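You operate a simulated robot arm through the tools that you are given. There is no shell and no other tool.

You run a simulated robot arm. Do the job below in one go: nothing can be reset, and whatever is moved stays where it is left.

TASK
Wind bobbins 27 and 52 full at FAST on the bench winder.
Fine: both go into the green bobbin tray.

It is judged by the outcome, as a careful person would: the job done as asked, and still so three seconds after it is handed in. It fails if anything else is knocked over, pushed out of place, dropped, spilled or broken.

THE ROBOT
A 7-joint arm with a two-finger parallel gripper, fixed in place. Base frame: the origin is at the foot of the arm, x ahead of it, y to its left, z up; the work surface is at about z = 0. Readings come in m, degrees, newtons and seconds.
With the tool pointing down near the work surface it reaches from about 0.22 to 0.58 m from the base axis. Its first joint turns from -66.0 to 66.0 degrees. Payload 2.5 kg.
The TCP is the grasp point between the finger pads, 0.023 m short of the fingertips. In the tool frame z runs along the fingers and y along their closing line. The gripper opens to 0.094 m. The fingers are 0.038 m wide and 0.01 m thick; the gripper's body (0.054 by 0.096 m) begins 0.039 m behind the TCP.
Orientation is that of the tool frame in the base frame, as a unit quaternion [x, y, z, w]. With the fingers straight down and closing along the base's y, the tool's x points along the base's -x, its y along +y and its z along -z.

THE INTERFACE
- The arm moves only by the tool step_arm. Its argument "plan" is a list of rows, each a list of 3 entries, a list of its own where there are three numbers: the turn, a rotation vector about the tool's x, y, z in units of 120 degrees (1.0 is 120 degrees), then the shift along the tool's x, y, z in units of 250 mm (1.0 is 250 mm), then the opening, from 0 (shut) to 1 (fully open). In form: [[[wx, wy, wz], [x, y, z], fingers], ...]. A call has 1 to 20 rows; each row is the pose to reach, as a shift and turn from the pose commanded when the call began, along the tool's axes at that moment. A call with a number of a shift or a turn outside -1 to 1 is refused whole. Rows are played at 5 a second. More than 0.05 m and 8.6 degrees between two rows, or a gripper value outside its range, and nothing of the call is played. Where a pose cannot be reached the arm comes as near as it can. A force on the tool above 40 N (or 10 N above the force at the start of the call, whichever is more), or a blocked arm, ends the call early, and 0.2 s more pass. The fingers move at their own pace (about 0.108 m/s each) and stop on an object; they squeeze with about 30 N. The grip force told is the motor's: it shows also when the fingers shut on nothing. Time passes only in rows, and 0.2 s behind the last, so rows that repeat a pose let the fingers close. It gives the time, the measured TCP pose, the force on the tool (base axes), the opening and the grip force at its end, in the units of the frame above (readings bear some noise), with the torque about the TCP (base axes, N m) and any sound that the robot's microphone picked up.
- Cameras (640 x 400 px; columns grow to the right, rows downward): "scene" is fixed at [0.114, -0.4077, 0.5343]; the picture's right is [0.86, -0.52, 0.00], its down [-0.34, -0.56, -0.75] and it looks along [0.39, 0.64, -0.66] (base axes); focal length 226 px, centre (320, 200). "wrist" rides on the gripper at [0.086, 0.016, -0.075] in the tool frame; the picture's right is [-0.18, 0.98, 0.00], its down [-0.58, -0.11, -0.81] and it looks along [-0.79, -0.15, 0.59] (tool axes); focal length 243 px, centre (320, 200). There is no depth. A picture from a camera that has moved, and an enlarged one, comes with that camera's place and axes in the base frame and with its lens.
- snapshot(camera): a new picture of that camera. It takes no simulated time.
- close_up(camera, box): a new picture of the part [left, top, right, bottom] of that camera's present view, enlarged. It takes no simulated time.
- hand_in(): hands the job in; it is judged then, once.

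Nothing tells you positions but the pictures and the camera data. Unless the task says otherwise, let go and move clear before handing in.

The tools are called after ">>>" as a command line: name --argument value ..., lists and objects as JSON in quotes. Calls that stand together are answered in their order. step_arm: Moves the arm, as the interface text tells. Its arguments: {"type":"object","properties":{"plan":{"type":"array","items":{"type":"array"}}},"required":["plan"]} The other tools are called the same way: snapshot (camera) takes a picture; close_up (camera, box) takes an enlarged picture of a part of a camera's view; hand_in () hands the job in.

At the start:

```text
clock: 0.0
ee_pos: [0.2957, 0.127, 0.3591]
tool_rot: [0.0, 1.0, 0.0, 0.0]
contact_force: [0.0, 0.6, 0.2]
moment: [-0.01, -0.01, 0.01]
grip_width: 0.0939
grip_force: 0.1
```

scene: 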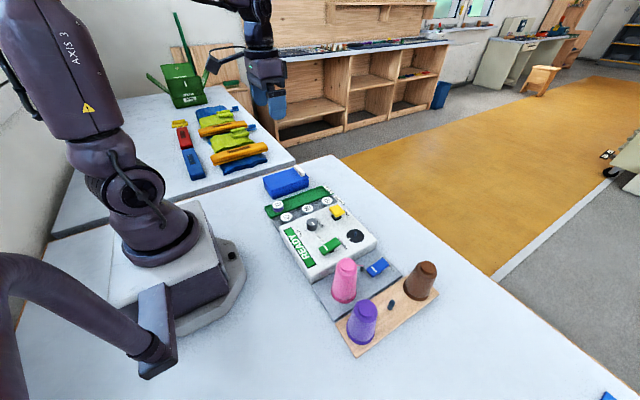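
wrist: 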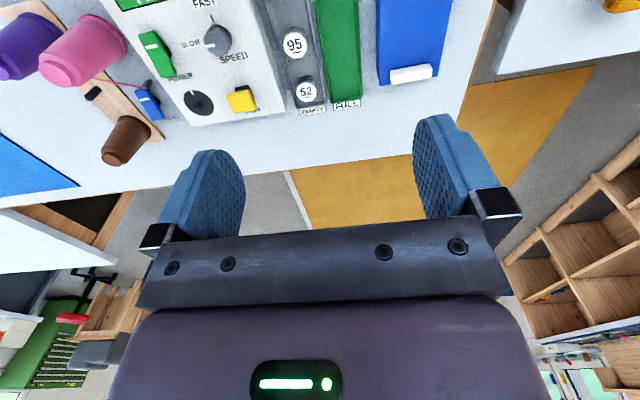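

I see a winder console with a READY display, a speed knob, green and yellow switches, a rack of numbered bobbins and two trays (green and blue), and thread cones on a wooden board. I'll look closer before moving anything.

>>> close_up --camera "scene" --box '[250, 160, 450, 285]'

>>> close_up --camera "scene" --box '[300, 230, 460, 360]'

>>> close_up --camera "wrist" --box '[0, 0, 320, 200]'

>>> close_up --camera "wrist" --box '[200, 0, 520, 200]'

>>> close_up --camera "scene" --box '[140, 50, 300, 185]'

```text
3.20 times, centred on (350, 222) of scene
camera zoom: at [0.114, -0.4077, 0.5343], right [0.86, -0.52, 0.0], down [-0.34, -0.56, -0.75], along [0.39, 0.64, -0.66], focal length 724 px, centre (224, 128)
```

zoom: 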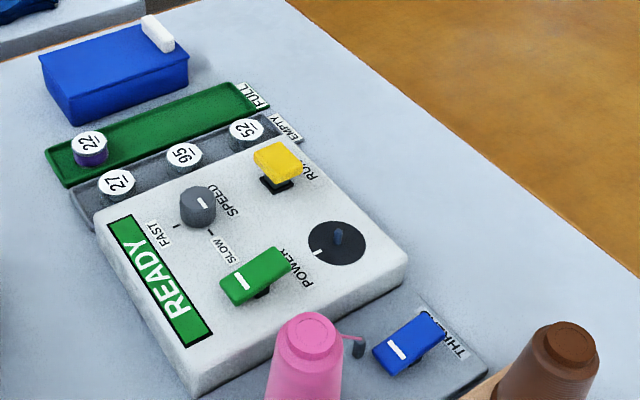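

```text
3.08 times, centred on (380, 295) of scene
camera zoom: at [0.114, -0.4077, 0.5343], right [0.86, -0.52, 0.0], down [-0.34, -0.56, -0.75], along [0.39, 0.64, -0.66], focal length 696 px, centre (135, -92)
```

zoom: 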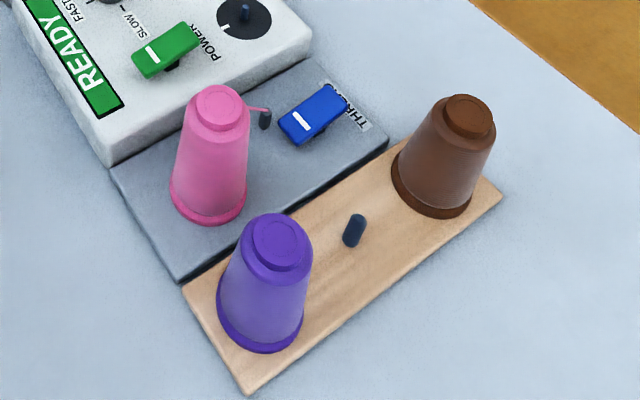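

```text
2.00 times, centred on (160, 100) of wrist
camera zoom: at [0.2103, 0.1418, 0.4323], right [0.18, 0.98, 0.0], down [0.58, -0.11, 0.81], along [0.79, -0.15, -0.59], focal length 485 px, centre (640, 400)
```

zoom: 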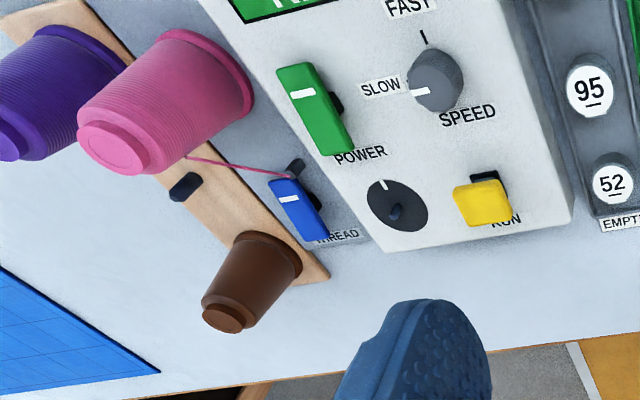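

```text
2.00 times, centred on (360, 100) of wrist
camera zoom: at [0.2103, 0.1418, 0.4323], right [0.18, 0.98, 0.0], down [0.58, -0.11, 0.81], along [0.79, -0.15, -0.59], focal length 485 px, centre (240, 400)
```

zoom: 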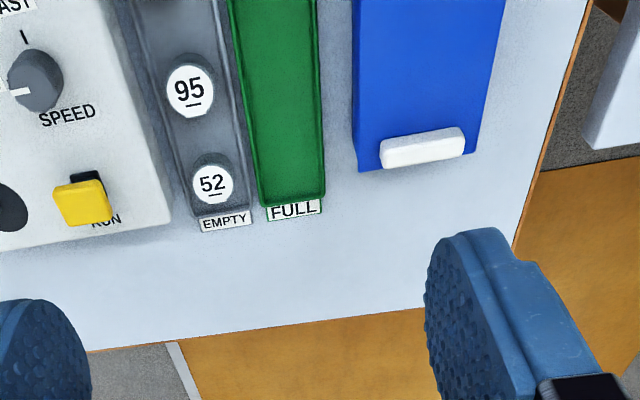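

```text
2.96 times, centred on (220, 118) of scene
camera zoom: at [0.114, -0.4077, 0.5343], right [0.86, -0.52, 0.0], down [-0.34, -0.56, -0.75], along [0.39, 0.64, -0.66], focal length 670 px, centre (616, 444)
```

zoom: 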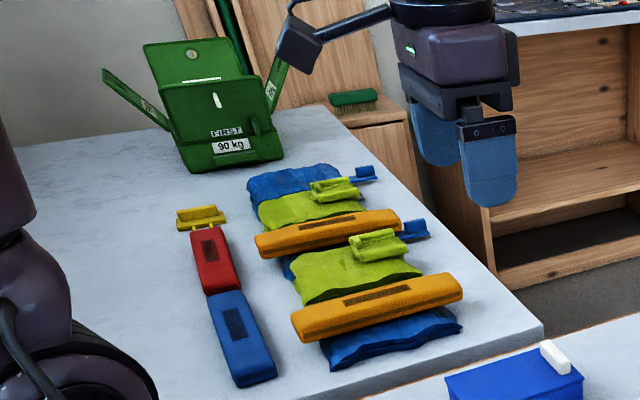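

The knob's white pointer appears to be at SLOW, the pink cone is loaded, and empty bobbins 27, 95 and 52 sit in the grey tray. I estimate the spindle is near (0.41, -0.11) and the bobbins are near y 0.076 at x 0.284, 0.36 and 0.436. Next I'll move the wrist camera high and central for a better look.

>>> step_arm --plan '[[[0, 0, 0], [0.04, -0.15, 0], 1], [[0, 0, 0], [0.08, -0.3, 0], 1], [[0, 0, 0], [0.12, -0.45, 0], 1], [[0, 0, 0], [0.16, -0.588, 0], 1], [[0, 0, 0], [0.16, -0.588, 0], 1]]'

>>> snapshot --camera "wrist"

>>> close_up --camera "wrist" --box '[160, 0, 420, 160]'

>>> close_up --camera "wrist" --box '[380, 0, 640, 160]'

```text
clock: 1.2
ee_pos: [0.2554, -0.0197, 0.3593]
tool_rot: [0.0, 1.0, 0.0, 0.0]
contact_force: [-0.3, 0.1, 0.2]
moment: [0.0, 0.03, 0.02]
grip_width: 0.0937
grip_force: 0.1
```

```text
taken
camera wrist: at [0.1703, -0.0039, 0.434], right [0.18, 0.98, 0.0], down [0.58, -0.11, 0.81], along [0.79, -0.15, -0.59], focal length 243 px, centre (320, 200)
```

wrist: 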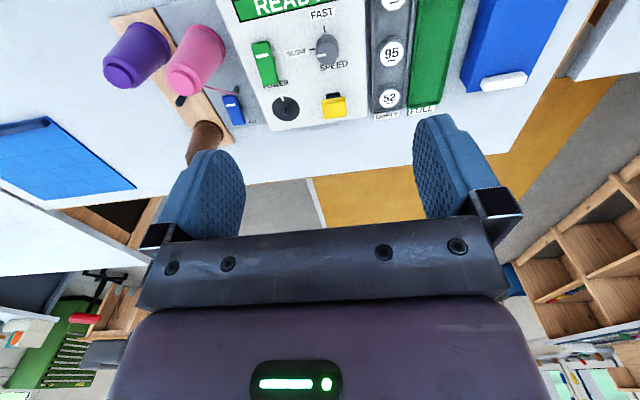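

```text
2.46 times, centred on (290, 80) of wrist
camera zoom: at [0.1703, -0.0039, 0.434], right [0.18, 0.98, 0.0], down [0.58, -0.11, 0.81], along [0.79, -0.15, -0.59], focal length 597 px, centre (394, 495)
```

zoom: 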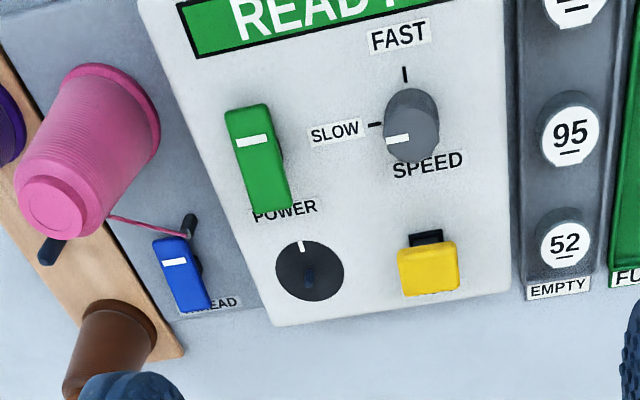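

```text
2.46 times, centred on (510, 80) of wrist
camera zoom: at [0.1703, -0.0039, 0.434], right [0.18, 0.98, 0.0], down [0.58, -0.11, 0.81], along [0.79, -0.15, -0.59], focal length 597 px, centre (-148, 495)
```

zoom: 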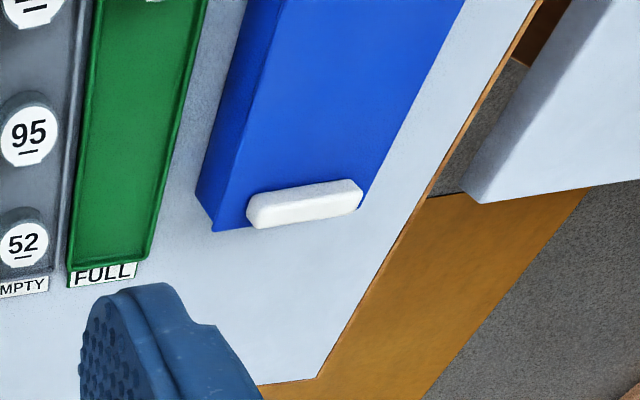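

The console is clear now: pointer at SLOW, power on and spindle empty. I'll tilt the gripper back so the wrist camera looks straight down on the winder and trays.

>>> step_arm --plan '[[[0, 0.0625, 0], [-0.03, 0.03, 0], 1], [[0, 0.125, 0], [-0.06, 0.06, 0], 1], [[0, 0.1875, 0], [-0.09, 0.09, 0], 1], [[0, 0.25, 0], [-0.12, 0.12, 0], 1], [[0, 0.3125, 0], [-0.16, 0.12, 0], 1], [[0, 0.375, 0], [-0.2, 0.12, 0], 1], [[0, 0.375, 0], [-0.2, 0.12, 0], 1]]'

>>> snapshot --camera "wrist"

>>> snapshot --camera "scene"

```text
clock: 2.8
ee_pos: [0.3059, 0.0102, 0.3575]
tool_rot: [-0.001, 0.924, -0.001, -0.383]
contact_force: [1.1, 0.4, 0.4]
moment: [0.0, 0.0, 0.02]
grip_width: 0.0941
grip_force: 0.1
```

```text
taken
camera wrist: at [0.2984, 0.0253, 0.4715], right [0.13, 0.98, -0.13], down [0.98, -0.11, 0.16], along [0.14, -0.15, -0.98], focal length 243 px, centre (320, 200)
```

wrist: 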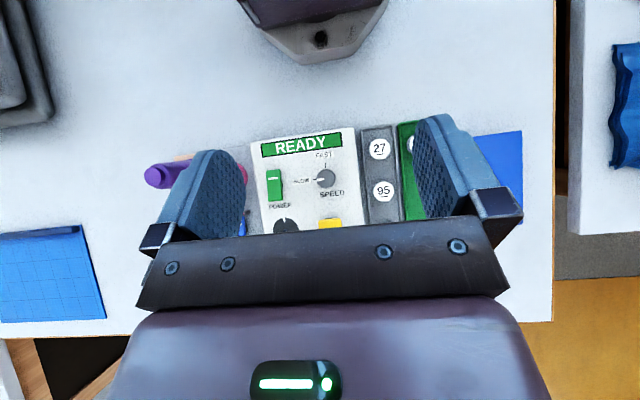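

```text
taken
```

scene: 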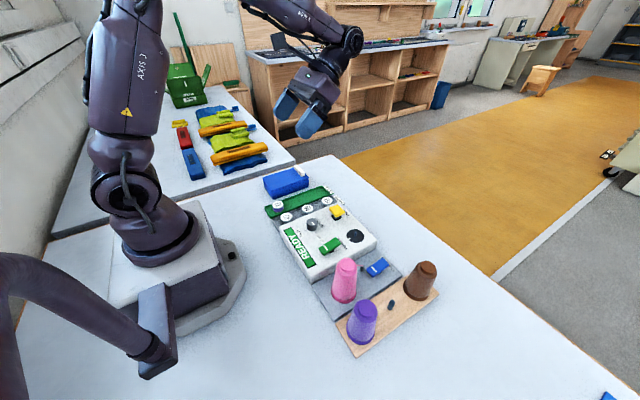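

The downward view works. I'll zoom on the console and trays here.

>>> close_up --camera "wrist" --box '[230, 110, 430, 235]'

>>> close_up --camera "wrist" --box '[340, 110, 440, 235]'

```text
3.20 times, centred on (330, 172) of wrist
camera zoom: at [0.2984, 0.0253, 0.4715], right [0.13, 0.98, -0.13], down [0.98, -0.11, 0.16], along [0.14, -0.15, -0.98], focal length 776 px, centre (288, 288)
```

zoom: 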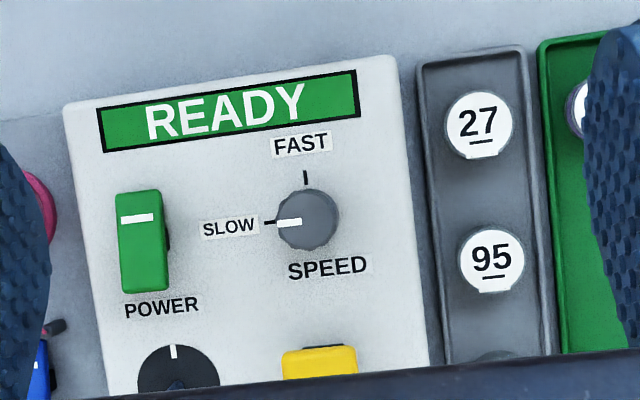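

```text
3.20 times, centred on (390, 172) of wrist
camera zoom: at [0.2984, 0.0253, 0.4715], right [0.13, 0.98, -0.13], down [0.98, -0.11, 0.16], along [0.14, -0.15, -0.98], focal length 776 px, centre (96, 288)
```

zoom: 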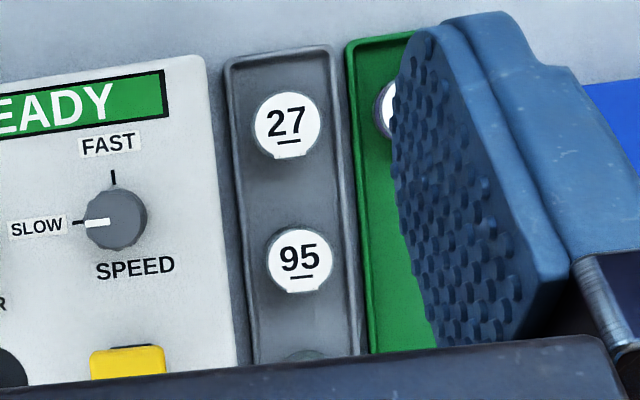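

I'll lower the camera and shift it right with less tilt, to see the switches and the spindle between the fingers.

>>> step_arm --plan '[[[0, -0.055, 0], [-0.049, -0.1, 0.06], 1], [[0, -0.11, 0], [-0.098, -0.2, 0.12], 1], [[0, -0.1667, 0], [-0.146, -0.304, 0.18], 1], [[0, -0.1667, 0], [-0.146, -0.304, 0.18], 1]]'

>>> snapshot --camera "wrist"

>>> close_up --camera "wrist" --box '[230, 60, 430, 185]'

>>> close_up --camera "wrist" --box '[100, 0, 300, 125]'

```text
clock: 3.8
ee_pos: [0.3014, -0.0679, 0.2999]
tool_rot: [0.0, 0.976, 0.0, -0.216]
contact_force: [0.3, -0.5, 0.1]
moment: [0.06, 0.02, -0.01]
grip_width: 0.0939
grip_force: 0.1
```

```text
taken
camera wrist: at [0.2565, -0.0523, 0.4042], right [0.17, 0.98, -0.08], down [0.87, -0.11, 0.49], along [0.47, -0.15, -0.87], focal length 243 px, centre (320, 200)
```

wrist: 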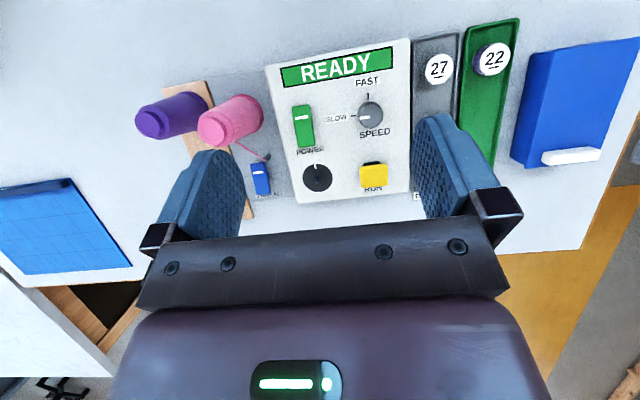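

```text
3.20 times, centred on (330, 122) of wrist
camera zoom: at [0.2565, -0.0523, 0.4042], right [0.17, 0.98, -0.08], down [0.87, -0.11, 0.49], along [0.47, -0.15, -0.87], focal length 776 px, centre (288, 448)
```

zoom: 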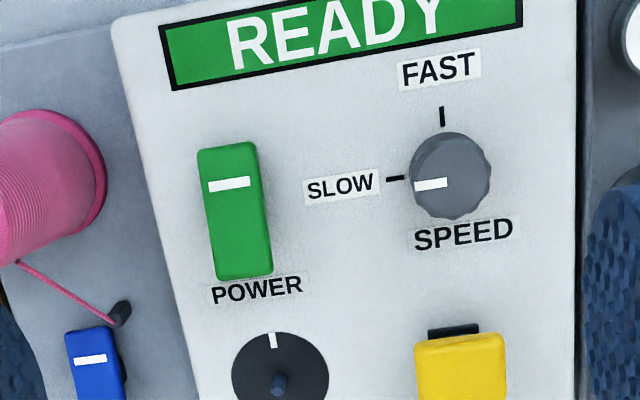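

```text
3.20 times, centred on (200, 62) of wrist
camera zoom: at [0.2565, -0.0523, 0.4042], right [0.17, 0.98, -0.08], down [0.87, -0.11, 0.49], along [0.47, -0.15, -0.87], focal length 776 px, centre (704, 640)
```

zoom: 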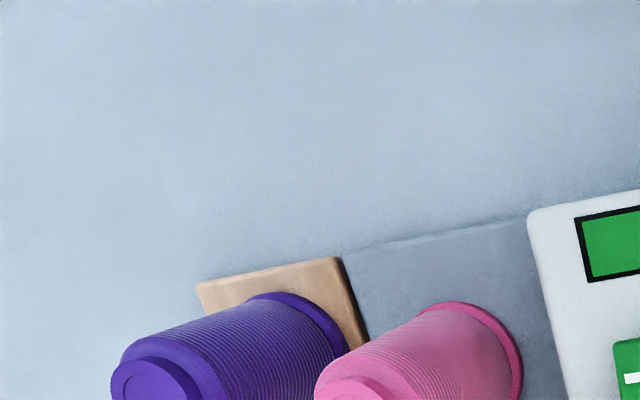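

Spindle, knob and switches look as expected. I'll come lower with the tool upright to see the sides of the yellow RUN switch, the spindle peg and the knob.

>>> step_arm --plan '[[[0, -0.05, 0], [-0.081, 0.018, 0.108], 1], [[0, -0.1, 0], [-0.162, 0.036, 0.216], 1], [[0, -0.15, 0], [-0.243, 0.054, 0.324], 1], [[0, -0.18, 0], [-0.324, 0.07, 0.43], 1], [[0, -0.2083, 0], [-0.406, 0.088, 0.539], 1], [[0, -0.2083, 0], [-0.406, 0.088, 0.539], 1]]'

>>> snapshot --camera "wrist"

>>> close_up --camera "wrist" --box '[240, 110, 430, 230]'

>>> close_up --camera "wrist" --box '[200, 0, 440, 150]'

```text
clock: 5.2
ee_pos: [0.3359, -0.0418, 0.1332]
tool_rot: [0.0, 1.0, 0.001, 0.0]
contact_force: [-0.3, 0.8, -0.1]
moment: [0.01, -0.01, 0.01]
grip_width: 0.0938
grip_force: 0.0
```

```text
taken
camera wrist: at [0.2501, -0.0255, 0.208], right [0.18, 0.98, 0.0], down [0.58, -0.11, 0.81], along [0.79, -0.15, -0.59], focal length 243 px, centre (320, 200)
```

wrist: 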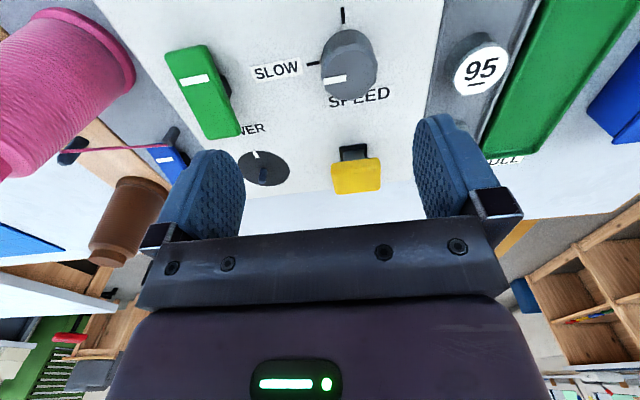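

```text
3.33 times, centred on (335, 170) of wrist
camera zoom: at [0.2501, -0.0255, 0.208], right [0.18, 0.98, 0.0], down [0.58, -0.11, 0.81], along [0.79, -0.15, -0.59], focal length 809 px, centre (270, 300)
```

zoom: 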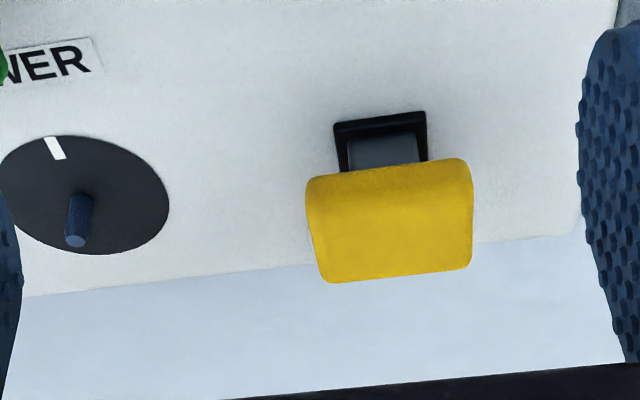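

```text
2.67 times, centred on (320, 75) of wrist
camera zoom: at [0.2501, -0.0255, 0.208], right [0.18, 0.98, 0.0], down [0.58, -0.11, 0.81], along [0.79, -0.15, -0.59], focal length 647 px, centre (320, 533)
```

zoom: 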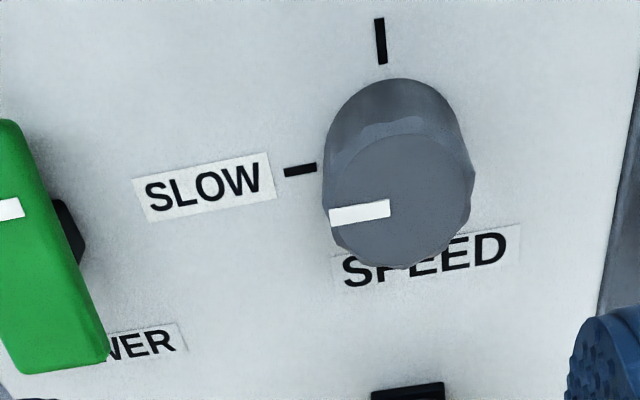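

RUN is a raised push cap on a stem, and the spindle is a disc with a short peg. I'll look closely at the rocker shapes from the fixed camera.

>>> close_up --camera "scene" --box '[355, 245, 405, 285]'

>>> close_up --camera "scene" --box '[300, 200, 380, 265]'

>>> close_up --camera "wrist" --box '[40, 40, 260, 190]'

>>> snapshot --camera "scene"

```text
10.00 times, centred on (380, 265) of scene
camera zoom: at [0.114, -0.4076, 0.5343], right [0.86, -0.52, 0.0], down [-0.34, -0.56, -0.75], along [0.39, 0.64, -0.66], focal length 2261 px, centre (-280, -450)
```

zoom: 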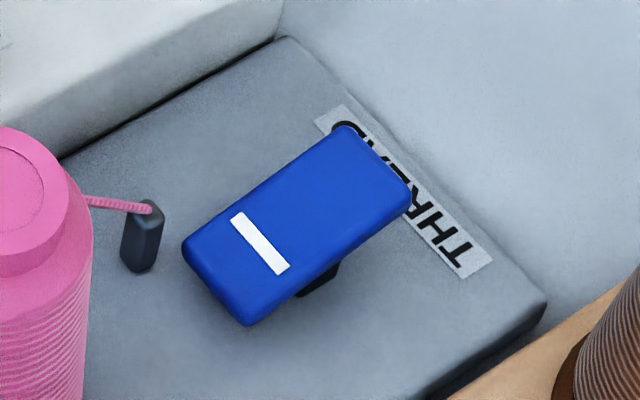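

```text
6.15 times, centred on (340, 232) of scene
camera zoom: at [0.114, -0.4076, 0.5343], right [0.86, -0.52, 0.0], down [-0.34, -0.56, -0.75], along [0.39, 0.64, -0.66], focal length 1392 px, centre (197, 0)
```

zoom: 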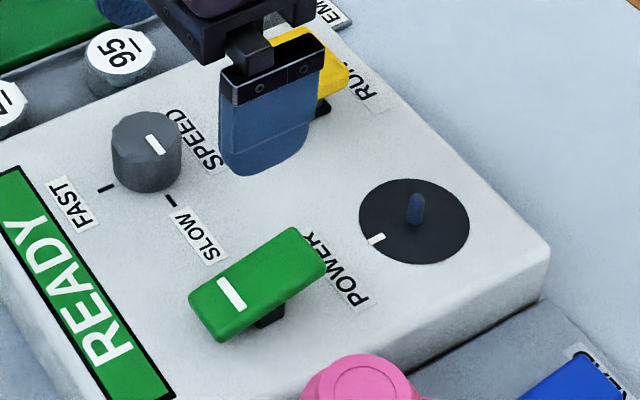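

```text
2.67 times, centred on (150, 115) of wrist
camera zoom: at [0.2501, -0.0255, 0.208], right [0.18, 0.98, 0.0], down [0.58, -0.11, 0.81], along [0.79, -0.15, -0.59], focal length 647 px, centre (773, 427)
```

zoom: 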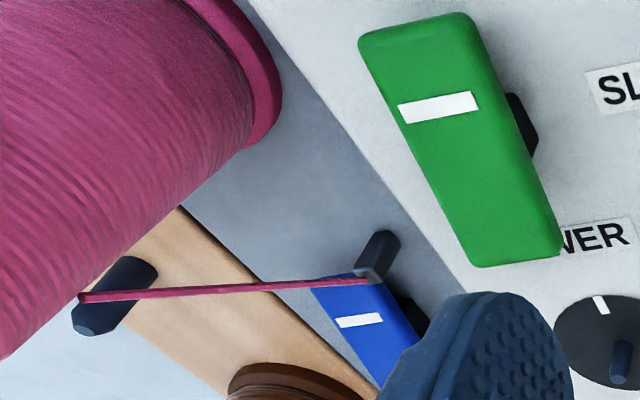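

```text
taken
```

scene: 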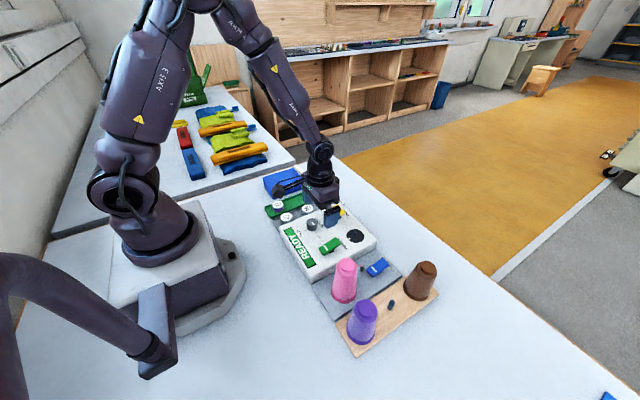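

I now have these estimates:
- Panel top at z 0.044, with the knob at (0.322, -0.022) and 32 mm across.
- RUN cap at (0.404, -0.023), top at about 0.075.
- Both rockers have the white end down, which looks like "on".

Next I'll look at the bobbins and trays from closer.

>>> step_arm --plan '[[[0, 0, 0], [0.05, 0.15, -0.03], 1], [[0, 0, 0], [0.1, 0.3, -0.06], 1], [[0, 0, 0], [0.15, 0.44, -0.1], 1], [[0, 0, 0], [0.15, 0.44, -0.1], 1]]'

>>> snapshot --camera "wrist"

>>> close_up --camera "wrist" --box '[230, 0, 430, 125]'

>>> close_up --camera "wrist" --box '[240, 110, 430, 230]'

>>> close_up --camera "scene" --box '[262, 180, 352, 236]'

```text
clock: 6.2
ee_pos: [0.2962, 0.0669, 0.1579]
tool_rot: [0.0, 1.0, 0.0, 0.0]
contact_force: [-0.2, -0.6, -0.6]
moment: [-0.04, 0.0, 0.02]
grip_width: 0.0941
grip_force: 0.1
```

```text
taken
camera wrist: at [0.2114, 0.0825, 0.2323], right [0.18, 0.98, 0.0], down [0.58, -0.11, 0.81], along [0.79, -0.15, -0.59], focal length 243 px, centre (320, 200)
```

wrist: 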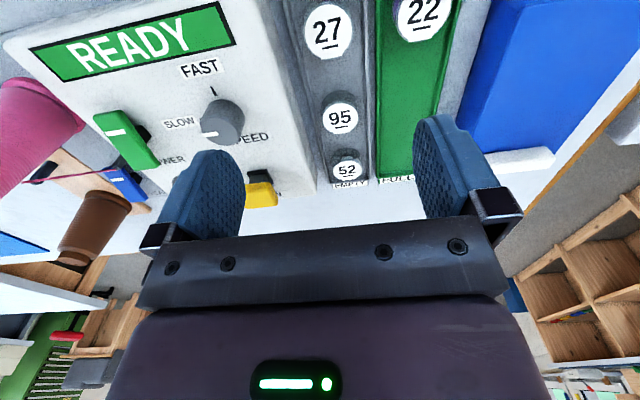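

```text
3.20 times, centred on (330, 62) of wrist
camera zoom: at [0.2114, 0.0825, 0.2323], right [0.18, 0.98, 0.0], down [0.58, -0.11, 0.81], along [0.79, -0.15, -0.59], focal length 776 px, centre (288, 640)
```

zoom: 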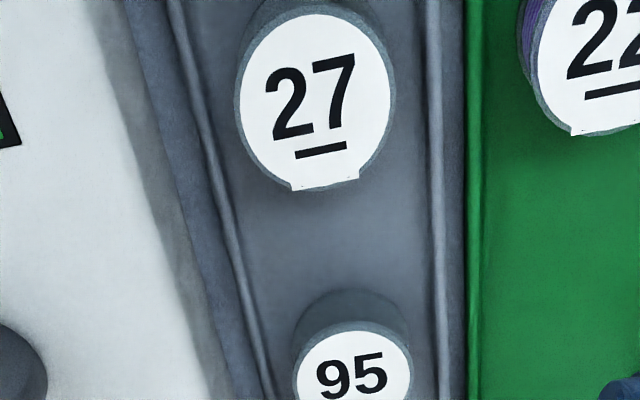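

```text
3.33 times, centred on (335, 170) of wrist
camera zoom: at [0.2114, 0.0825, 0.2323], right [0.18, 0.98, 0.0], down [0.58, -0.11, 0.81], along [0.79, -0.15, -0.59], focal length 809 px, centre (270, 300)
```

zoom: 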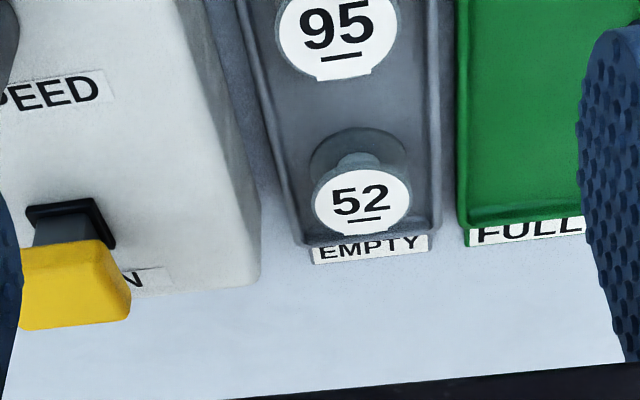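

```text
7.11 times, centred on (307, 208) of scene
camera zoom: at [0.114, -0.4076, 0.5343], right [0.86, -0.52, 0.0], down [-0.34, -0.56, -0.75], along [0.39, 0.64, -0.66], focal length 1608 px, centre (412, 143)
```

zoom: 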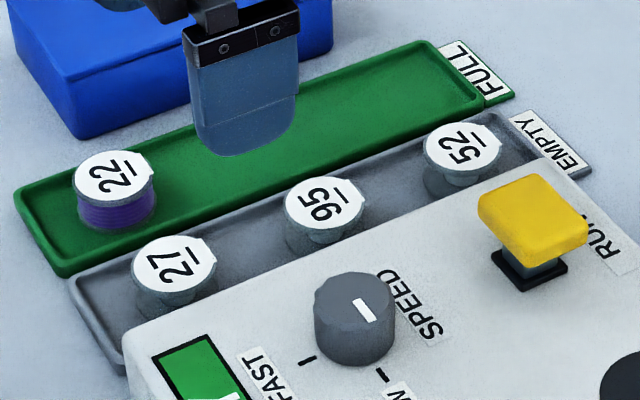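

The bobbins are about 37 mm across with tops at z 0.022. Bobbin 27 is at (0.2835, 0.0755), 52 is at (0.436, 0.075), 22 is at (0.283, 0.143), and the spindle peg is at (0.4095, -0.111) with its tip at z 0.060. First I'll set the speed knob, moving above it with the gripper yawed -45°.

>>> step_arm --plan '[[[0, 0, -0.0625], [-0.0174, -0.06, 0], 0.64], [[0, 0, -0.125], [-0.0348, -0.12, 0], 0.64], [[0, 0, -0.1875], [-0.0522, -0.18, 0], 0.64], [[0, 0, -0.25], [-0.0696, -0.24, 0.05], 0.64], [[0, 0, -0.3125], [-0.087, -0.3, 0.1], 0.64], [[0, 0, -0.375], [-0.1044, -0.3556, 0.152], 0.64], [[0, 0, -0.375], [-0.1044, -0.3556, 0.152], 0.64]]'

>>> close_up --camera "scene" --box '[270, 180, 380, 250]'

>>> snapshot --camera "wrist"

```text
clock: 7.8
ee_pos: [0.325, -0.0228, 0.1203]
tool_rot: [-0.384, 0.924, 0.0, 0.0]
contact_force: [0.5, -1.8, -0.4]
moment: [0.01, 0.01, 0.04]
grip_width: 0.0601
grip_force: 0.0
```

```text
5.71 times, centred on (325, 215) of scene
camera zoom: at [0.114, -0.4077, 0.5343], right [0.86, -0.52, 0.0], down [-0.34, -0.56, -0.75], along [0.39, 0.64, -0.66], focal length 1292 px, centre (291, 114)
```

zoom: 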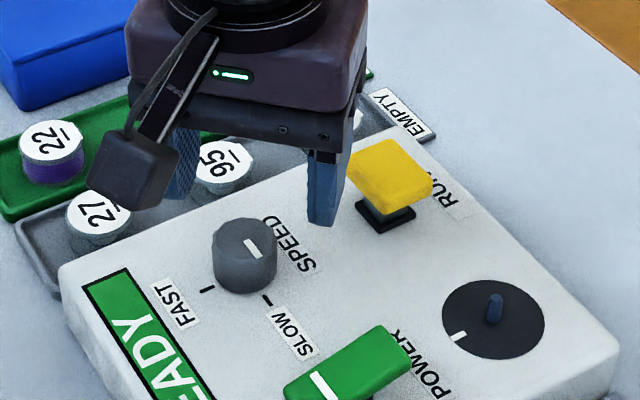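

```text
taken
camera wrist: at [0.2533, -0.0747, 0.1954], right [-0.57, 0.82, 0.0], down [0.49, 0.34, 0.81], along [0.66, 0.46, -0.59], focal length 243 px, centre (320, 200)
```

wrist: 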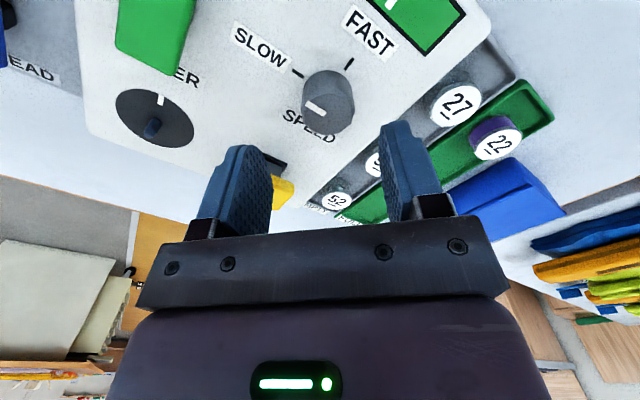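

The gripper is over the knob within about 3 mm. I'll centre it, descend until the fingertips are just above the panel and close on the knob.

>>> step_arm --plan '[[[0, 0, 0], [0.005, 0.009, 0.05], 0.64], [[0, 0, 0], [0.005, 0.009, 0.1], 0.64], [[0, 0, 0], [0.005, 0.009, 0.15], 0.64], [[0, 0, 0], [0.005, 0.009, 0.194], 0.64], [[0, 0, 0], [0.005, 0.009, 0.194], 0.64], [[0, 0, 0], [0.005, 0.009, 0.194], 0], [[0, 0, 0], [0.005, 0.009, 0.194], 0], [[0, 0, 0], [0.005, 0.009, 0.194], 0]]'

>>> close_up --camera "scene" --box '[270, 180, 380, 250]'

>>> snapshot --camera "wrist"

```text
clock: 9.6
ee_pos: [0.3212, -0.0207, 0.072]
tool_rot: [-0.383, 0.924, 0.0, 0.001]
contact_force: [-1.4, 4.1, -2.8]
moment: [-0.4, -0.15, 0.0]
grip_width: 0.0306
grip_force: 45.0
```

```text
5.71 times, centred on (325, 215) of scene
camera zoom: at [0.114, -0.4076, 0.5343], right [0.86, -0.52, 0.0], down [-0.34, -0.56, -0.75], along [0.39, 0.64, -0.66], focal length 1292 px, centre (291, 114)
```

zoom: 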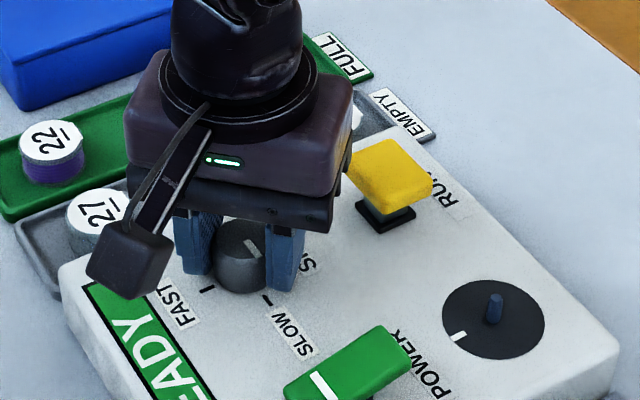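

```text
taken
camera wrist: at [0.249, -0.0719, 0.1464], right [-0.57, 0.82, 0.0], down [0.49, 0.33, 0.81], along [0.66, 0.46, -0.59], focal length 243 px, centre (320, 200)
```

wrist: 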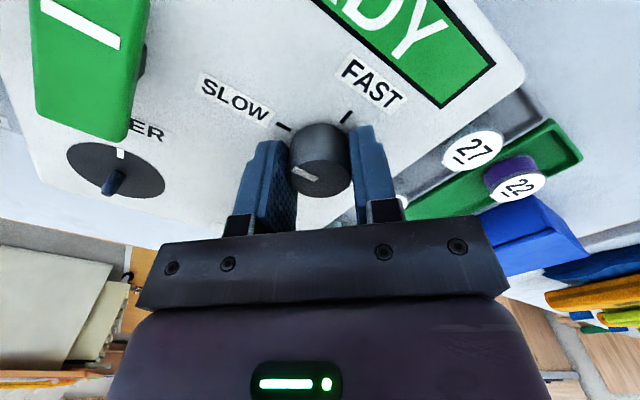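

The knob is gripped (30.6 mm opening, light side forces). I'll turn it 90° clockwise seen from above, from SLOW to FAST.

>>> step_arm --plan '[[[0, 0, 0.0625], [0, 0, 0], 0], [[0, 0, 0.125], [0, 0, 0], 0], [[0, 0, 0.1875], [0, 0, 0], 0], [[0, 0, 0.25], [0, 0, 0], 0], [[0, 0, 0.3125], [0, 0, 0], 0], [[0, 0, 0.375], [0, 0, 0], 0], [[0, 0, 0.4375], [0, 0, 0], 0], [[0, 0, 0.5], [0, 0, 0], 0], [[0, 0, 0.5625], [0, 0, 0], 0], [[0, 0, 0.625], [0, 0, 0], 0], [[0, 0, 0.6875], [0, 0, 0], 0], [[0, 0, 0.75], [0, 0, 0], 0], [[0, 0, 0.75], [0, 0, 0], 0]]'

>>> close_up --camera "scene" --box '[270, 180, 380, 250]'

>>> snapshot --camera "wrist"

```text
clock: 10.5
ee_pos: [0.3211, -0.0208, 0.072]
tool_rot: [-0.172, 0.985, 0.001, -0.001]
contact_force: [2.2, 2.0, -3.7]
moment: [-0.78, 0.49, 0.03]
grip_width: 0.0311
grip_force: 45.0
stopped in row 4: the force on the tool passed its limit at 43 N (the readings are from after the stop); the commanded pose is now the measured one
```

```text
5.71 times, centred on (325, 215) of scene
camera zoom: at [0.114, -0.4077, 0.5343], right [0.86, -0.52, 0.0], down [-0.34, -0.56, -0.75], along [0.39, 0.64, -0.66], focal length 1292 px, centre (291, 114)
```

zoom: 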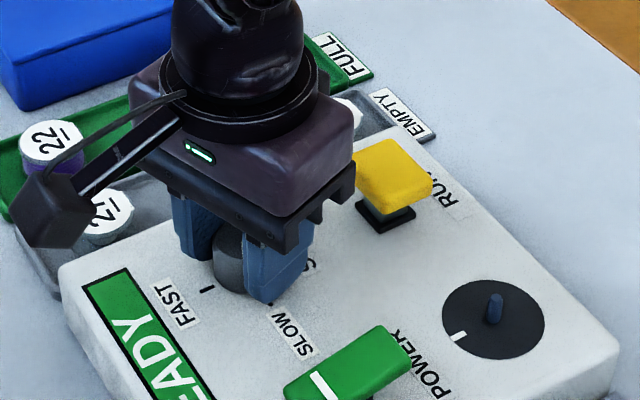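

```text
taken
camera wrist: at [0.2348, -0.0359, 0.1466], right [-0.16, 0.99, 0.0], down [0.59, 0.09, 0.8], along [0.79, 0.13, -0.59], focal length 243 px, centre (320, 200)
```

wrist: 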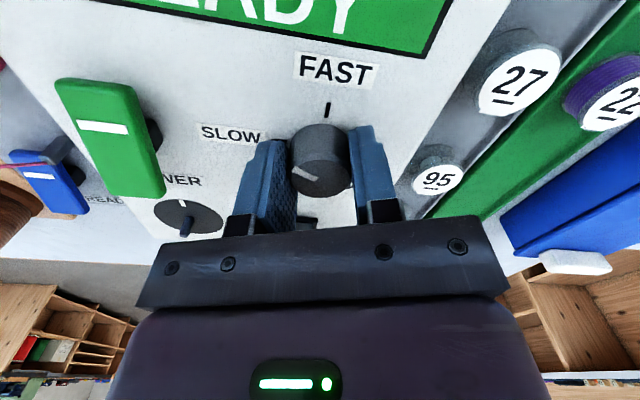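

The knob followed the gripper for about 25° before the force limit tripped. The commanded pose has been re-zeroed to the measured one, so I'll continue more slowly.

>>> step_arm --plan '[[[0, 0, 0.03], [0, 0, 0], 0], [[0, 0, 0.06], [0, 0, 0], 0], [[0, 0, 0.09], [0, 0, 0], 0], [[0, 0, 0.12], [0, 0, 0], 0], [[0, 0, 0.15], [0, 0, 0], 0], [[0, 0, 0.18], [0, 0, 0], 0], [[0, 0, 0.21], [0, 0, 0], 0], [[0, 0, 0.24], [0, 0, 0], 0], [[0, 0, 0.27], [0, 0, 0], 0], [[0, 0, 0.3], [0, 0, 0], 0], [[0, 0, 0.33], [0, 0, 0], 0], [[0, 0, 0.36], [0, 0, 0], 0]]'

>>> close_up --camera "scene" --box '[270, 180, 380, 250]'

>>> snapshot --camera "wrist"

```text
clock: 13.1
ee_pos: [0.3194, -0.0207, 0.0729]
tool_rot: [0.206, 0.979, 0.001, -0.001]
contact_force: [6.0, 10.2, -14.3]
moment: [0.05, -0.29, 0.0]
grip_width: 0.0308
grip_force: 45.1
```

```text
5.71 times, centred on (325, 215) of scene
camera zoom: at [0.114, -0.4077, 0.5342], right [0.86, -0.52, 0.0], down [-0.34, -0.56, -0.75], along [0.39, 0.64, -0.66], focal length 1292 px, centre (291, 114)
```

zoom: 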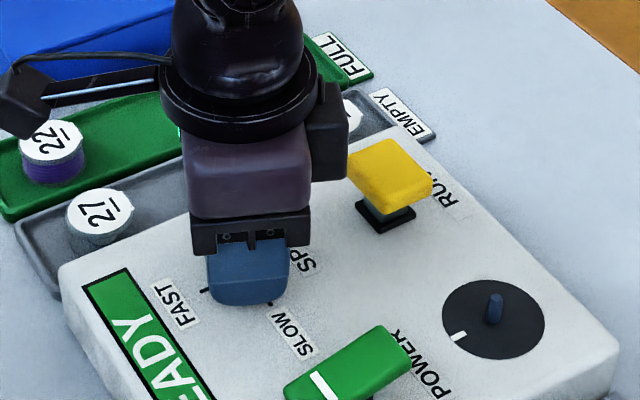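

```text
taken
camera wrist: at [0.249, 0.0279, 0.1468], right [0.56, 0.83, 0.0], down [0.49, -0.34, 0.8], along [0.66, -0.45, -0.59], focal length 243 px, centre (320, 200)
```

wrist: 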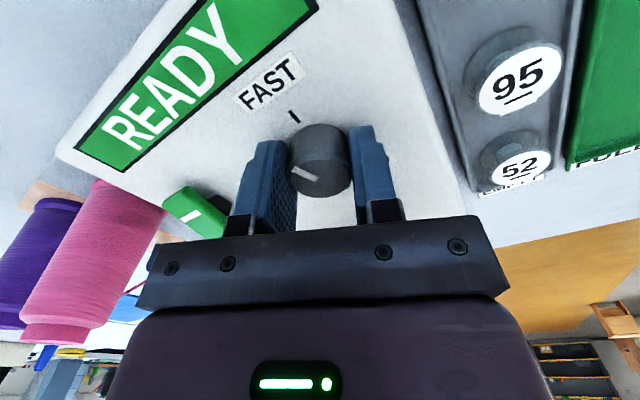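

The knob has turned about 69° and is still held. I'll finish the last 21°.

>>> step_arm --plan '[[[0, 0, 0.03], [0, 0, 0], 0], [[0, 0, 0.06], [0, 0, 0], 0], [[0, 0, 0.09], [0, 0, 0], 0], [[0, 0, 0.12], [0, 0, 0], 0], [[0, 0, 0.15], [0, 0, 0], 0], [[0, 0, 0.178], [0, 0, 0], 0], [[0, 0, 0.178], [0, 0, 0], 0]]'

>>> snapshot --camera "wrist"

```text
clock: 14.7
ee_pos: [0.3195, -0.0197, 0.0723]
tool_rot: [0.382, 0.924, 0.0, -0.002]
contact_force: [13.0, 15.3, -29.1]
moment: [0.7, 0.67, 0.03]
grip_width: 0.0308
grip_force: 44.8
```

```text
taken
camera wrist: at [0.272, 0.0509, 0.1469], right [0.82, 0.57, 0.0], down [0.34, -0.49, 0.8], along [0.45, -0.66, -0.59], focal length 243 px, centre (320, 200)
```

wrist: 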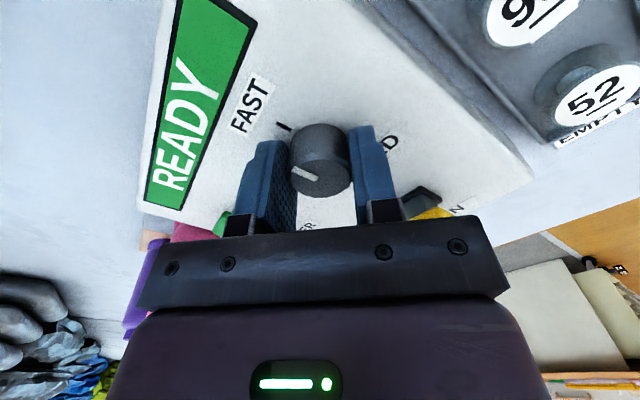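

The knob pointer should now be at FAST. I'll open the fingers, rise straight up and check.

>>> step_arm --plan '[[[0, 0, 0], [0, 0, 0], 0.64], [[0, 0, 0], [0, 0, 0], 0.64], [[0, 0, 0], [0, 0, -0.06], 0.64], [[0, 0, 0], [0, 0, -0.15], 0.64], [[0, 0, 0], [0, 0, -0.3], 0.64], [[0, 0, 0], [0, 0, -0.44], 0.64], [[0, 0, 0], [0, 0, -0.44], 0.64]]'

>>> close_up --camera "scene" --box '[270, 180, 380, 250]'

>>> snapshot --camera "wrist"

```text
clock: 16.3
ee_pos: [0.3198, -0.0221, 0.179]
tool_rot: [0.382, 0.924, 0.0, -0.002]
contact_force: [0.5, 1.1, 0.1]
moment: [0.0, 0.0, 0.01]
grip_width: 0.0603
grip_force: 0.0
```

```text
5.71 times, centred on (325, 215) of scene
camera zoom: at [0.114, -0.4077, 0.5343], right [0.86, -0.52, 0.0], down [-0.34, -0.56, -0.75], along [0.39, 0.64, -0.66], focal length 1292 px, centre (291, 114)
```

zoom: 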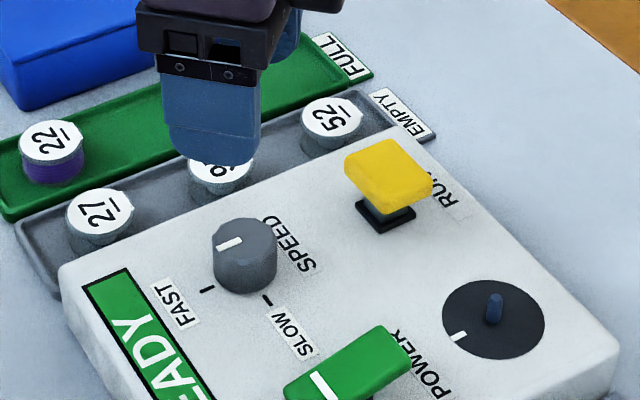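

```text
taken
camera wrist: at [0.2714, 0.05, 0.255], right [0.82, 0.57, 0.0], down [0.34, -0.49, 0.8], along [0.45, -0.66, -0.59], focal length 243 px, centre (320, 200)
```

wrist: 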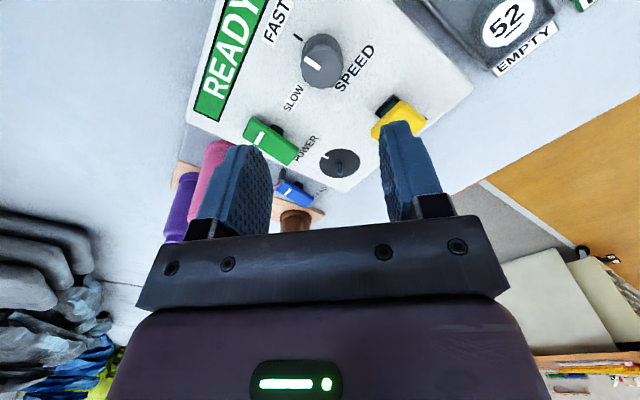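

The speed knob now points at FAST. Next I'll move above bobbin 27 with the fingers closing along x, using a narrow opening because the tray end is near.

>>> step_arm --plan '[[[0, 0, 0.0625], [0.063, 0.029, 0], 0.5], [[0, 0, 0.125], [0.126, 0.058, 0], 0.5], [[0, 0, 0.1875], [0.189, 0.087, 0], 0.5], [[0, 0, 0.25], [0.252, 0.116, 0.05], 0.5], [[0, 0, 0.3125], [0.315, 0.145, 0.15], 0.5], [[0, 0, 0.375], [0.378, 0.174, 0.28], 0.5], [[0, 0, 0.375], [0.378, 0.174, 0.28], 0.5]]'

>>> close_up --camera "scene" --box '[250, 175, 360, 245]'

>>> snapshot --camera "wrist"

>>> close_up --camera "wrist" --box '[220, 60, 420, 185]'

```text
clock: 17.9
ee_pos: [0.2839, 0.0754, 0.1132]
tool_rot: [0.707, 0.707, 0.001, -0.001]
contact_force: [0.4, -1.1, -0.4]
moment: [0.01, 0.01, 0.01]
grip_width: 0.0469
grip_force: 0.2
```

```text
5.71 times, centred on (305, 210) of scene
camera zoom: at [0.114, -0.4076, 0.5343], right [0.86, -0.52, 0.0], down [-0.34, -0.56, -0.75], along [0.39, 0.64, -0.66], focal length 1292 px, centre (406, 143)
```

zoom: 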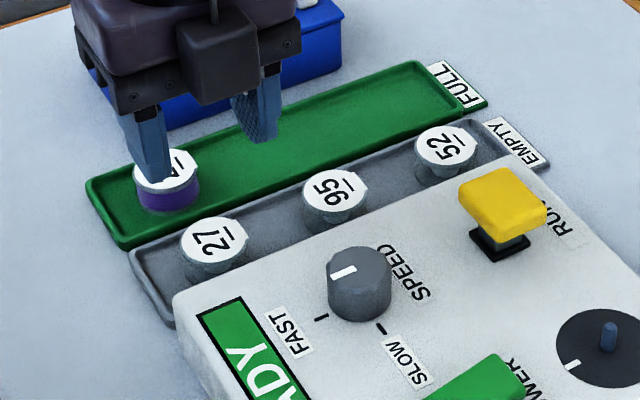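

```text
taken
camera wrist: at [0.3014, 0.1603, 0.1876], right [0.98, -0.18, 0.0], down [-0.11, -0.58, 0.81], along [-0.15, -0.79, -0.59], focal length 243 px, centre (320, 200)
```

wrist: 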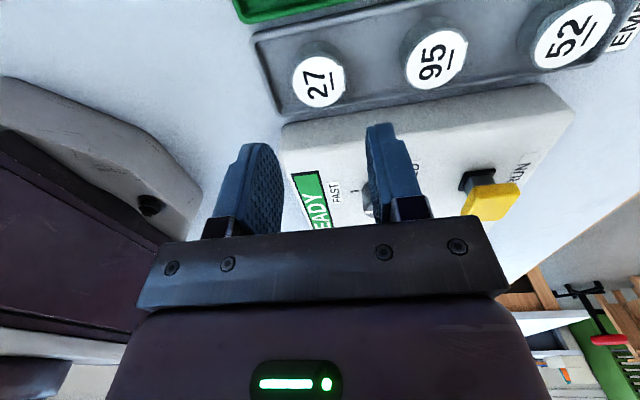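

```text
3.20 times, centred on (320, 122) of wrist
camera zoom: at [0.3014, 0.1603, 0.1876], right [0.98, -0.18, 0.0], down [-0.11, -0.58, 0.81], along [-0.15, -0.79, -0.59], focal length 776 px, centre (320, 448)
```

zoom: 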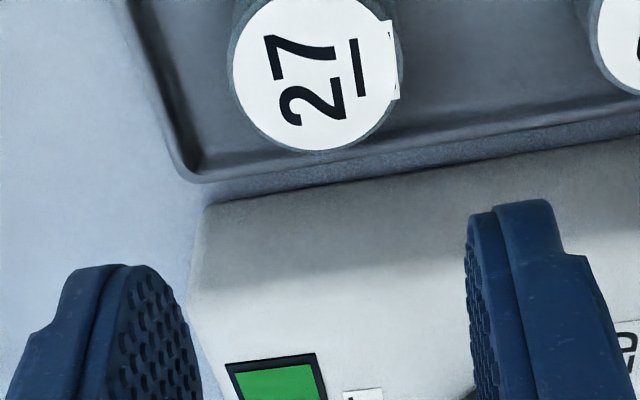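

Bobbin 27 is confirmed at (0.284, 0.0755), and the tray wall is at about x 0.249. I'll narrow the opening to 43 mm so the fingers fit between flange and wall, descend and close gently.

>>> step_arm --plan '[[[0, 0, 0], [0, 0, 0.08], 0.46], [[0, 0, 0], [0, 0, 0.16], 0.46], [[0, 0, 0], [0, 0, 0.23], 0.46], [[0, 0, 0], [0, 0, 0.28], 0.46], [[0, 0, 0], [0, 0, 0.31], 0.46], [[0, 0, 0], [0, 0, 0.337], 0.46], [[0, 0, 0], [0, 0, 0.337], 0.46]]'

>>> close_up --camera "scene" --box '[250, 175, 360, 245]'

>>> close_up --camera "wrist" --box '[220, 60, 420, 185]'

```text
clock: 19.5
ee_pos: [0.2849, 0.077, 0.0281]
tool_rot: [0.706, 0.708, -0.001, -0.002]
contact_force: [-0.2, 0.4, -0.6]
moment: [0.02, -0.06, 0.01]
grip_width: 0.043
grip_force: 0.0
```

```text
5.71 times, centred on (305, 210) of scene
camera zoom: at [0.114, -0.4077, 0.5343], right [0.86, -0.52, 0.0], down [-0.34, -0.56, -0.75], along [0.39, 0.64, -0.66], focal length 1292 px, centre (406, 143)
```

zoom: 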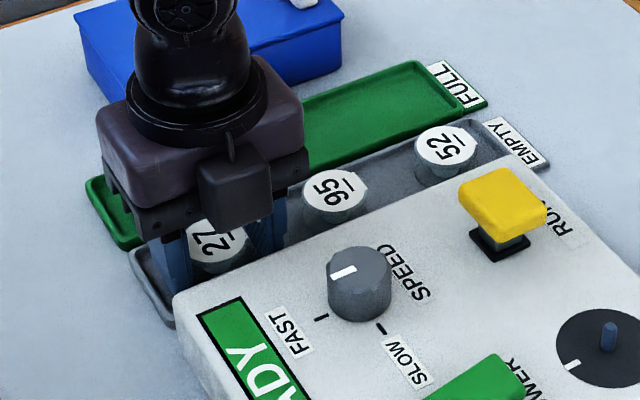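

```text
3.20 times, centred on (320, 122) of wrist
camera zoom: at [0.3018, 0.1617, 0.1035], right [0.98, -0.18, 0.0], down [-0.11, -0.58, 0.81], along [-0.15, -0.79, -0.59], focal length 776 px, centre (320, 448)
```

zoom: 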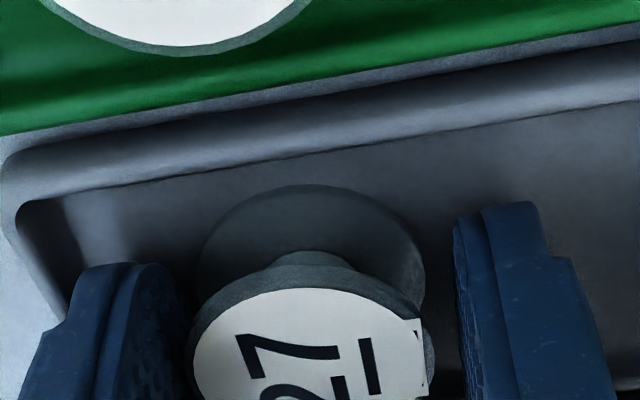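

The fingers straddle bobbin 27 cleanly. I'll close on it and lift slightly.

>>> step_arm --plan '[[[0, 0, 0], [0, 0, 0], 0], [[0, 0, 0], [0, 0, 0], 0], [[0, 0, 0], [0, 0, 0], 0], [[0, 0, 0], [0, 0, -0.03], 0], [[0, 0, 0], [0, 0, -0.1], 0], [[0, 0, 0], [0, 0, -0.2], 0], [[0, 0, 0], [0, 0, -0.3], 0], [[0, 0, 0], [0, 0, -0.3], 0]]'

>>> close_up --camera "scene" --box '[250, 155, 360, 225]'

>>> close_up --camera "wrist" --box '[220, 60, 420, 185]'

```text
clock: 21.3
ee_pos: [0.2836, 0.0754, 0.1032]
tool_rot: [0.707, 0.707, -0.001, -0.002]
contact_force: [0.0, 0.2, 0.3]
moment: [-0.01, 0.0, -0.02]
grip_width: 0.0367
grip_force: 30.1
```

```text
5.71 times, centred on (305, 190) of scene
camera zoom: at [0.114, -0.4076, 0.5343], right [0.86, -0.52, 0.0], down [-0.34, -0.56, -0.75], along [0.39, 0.64, -0.66], focal length 1292 px, centre (406, 257)
```

zoom: 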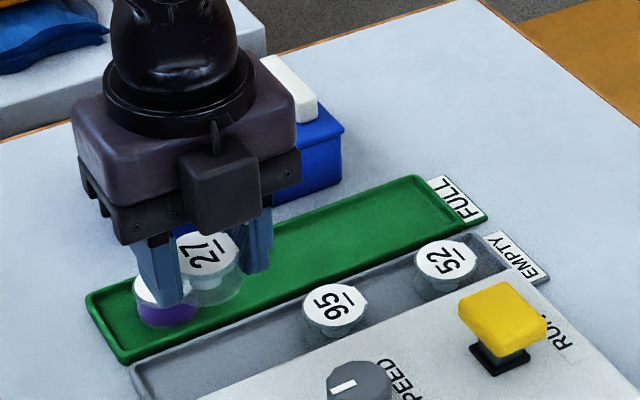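

```text
3.20 times, centred on (320, 122) of wrist
camera zoom: at [0.3016, 0.1613, 0.1773], right [0.98, -0.18, 0.0], down [-0.11, -0.58, 0.81], along [-0.15, -0.79, -0.59], focal length 776 px, centre (320, 448)
```

zoom: 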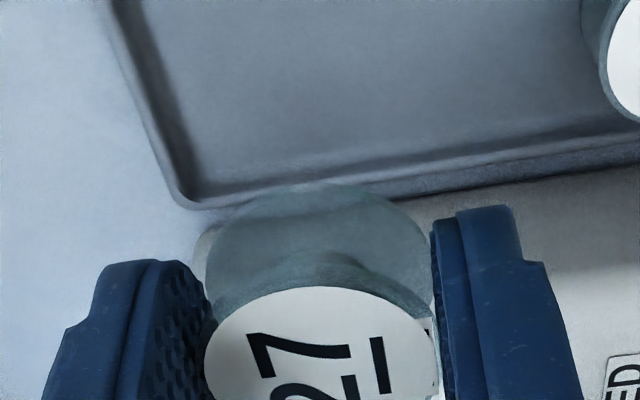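

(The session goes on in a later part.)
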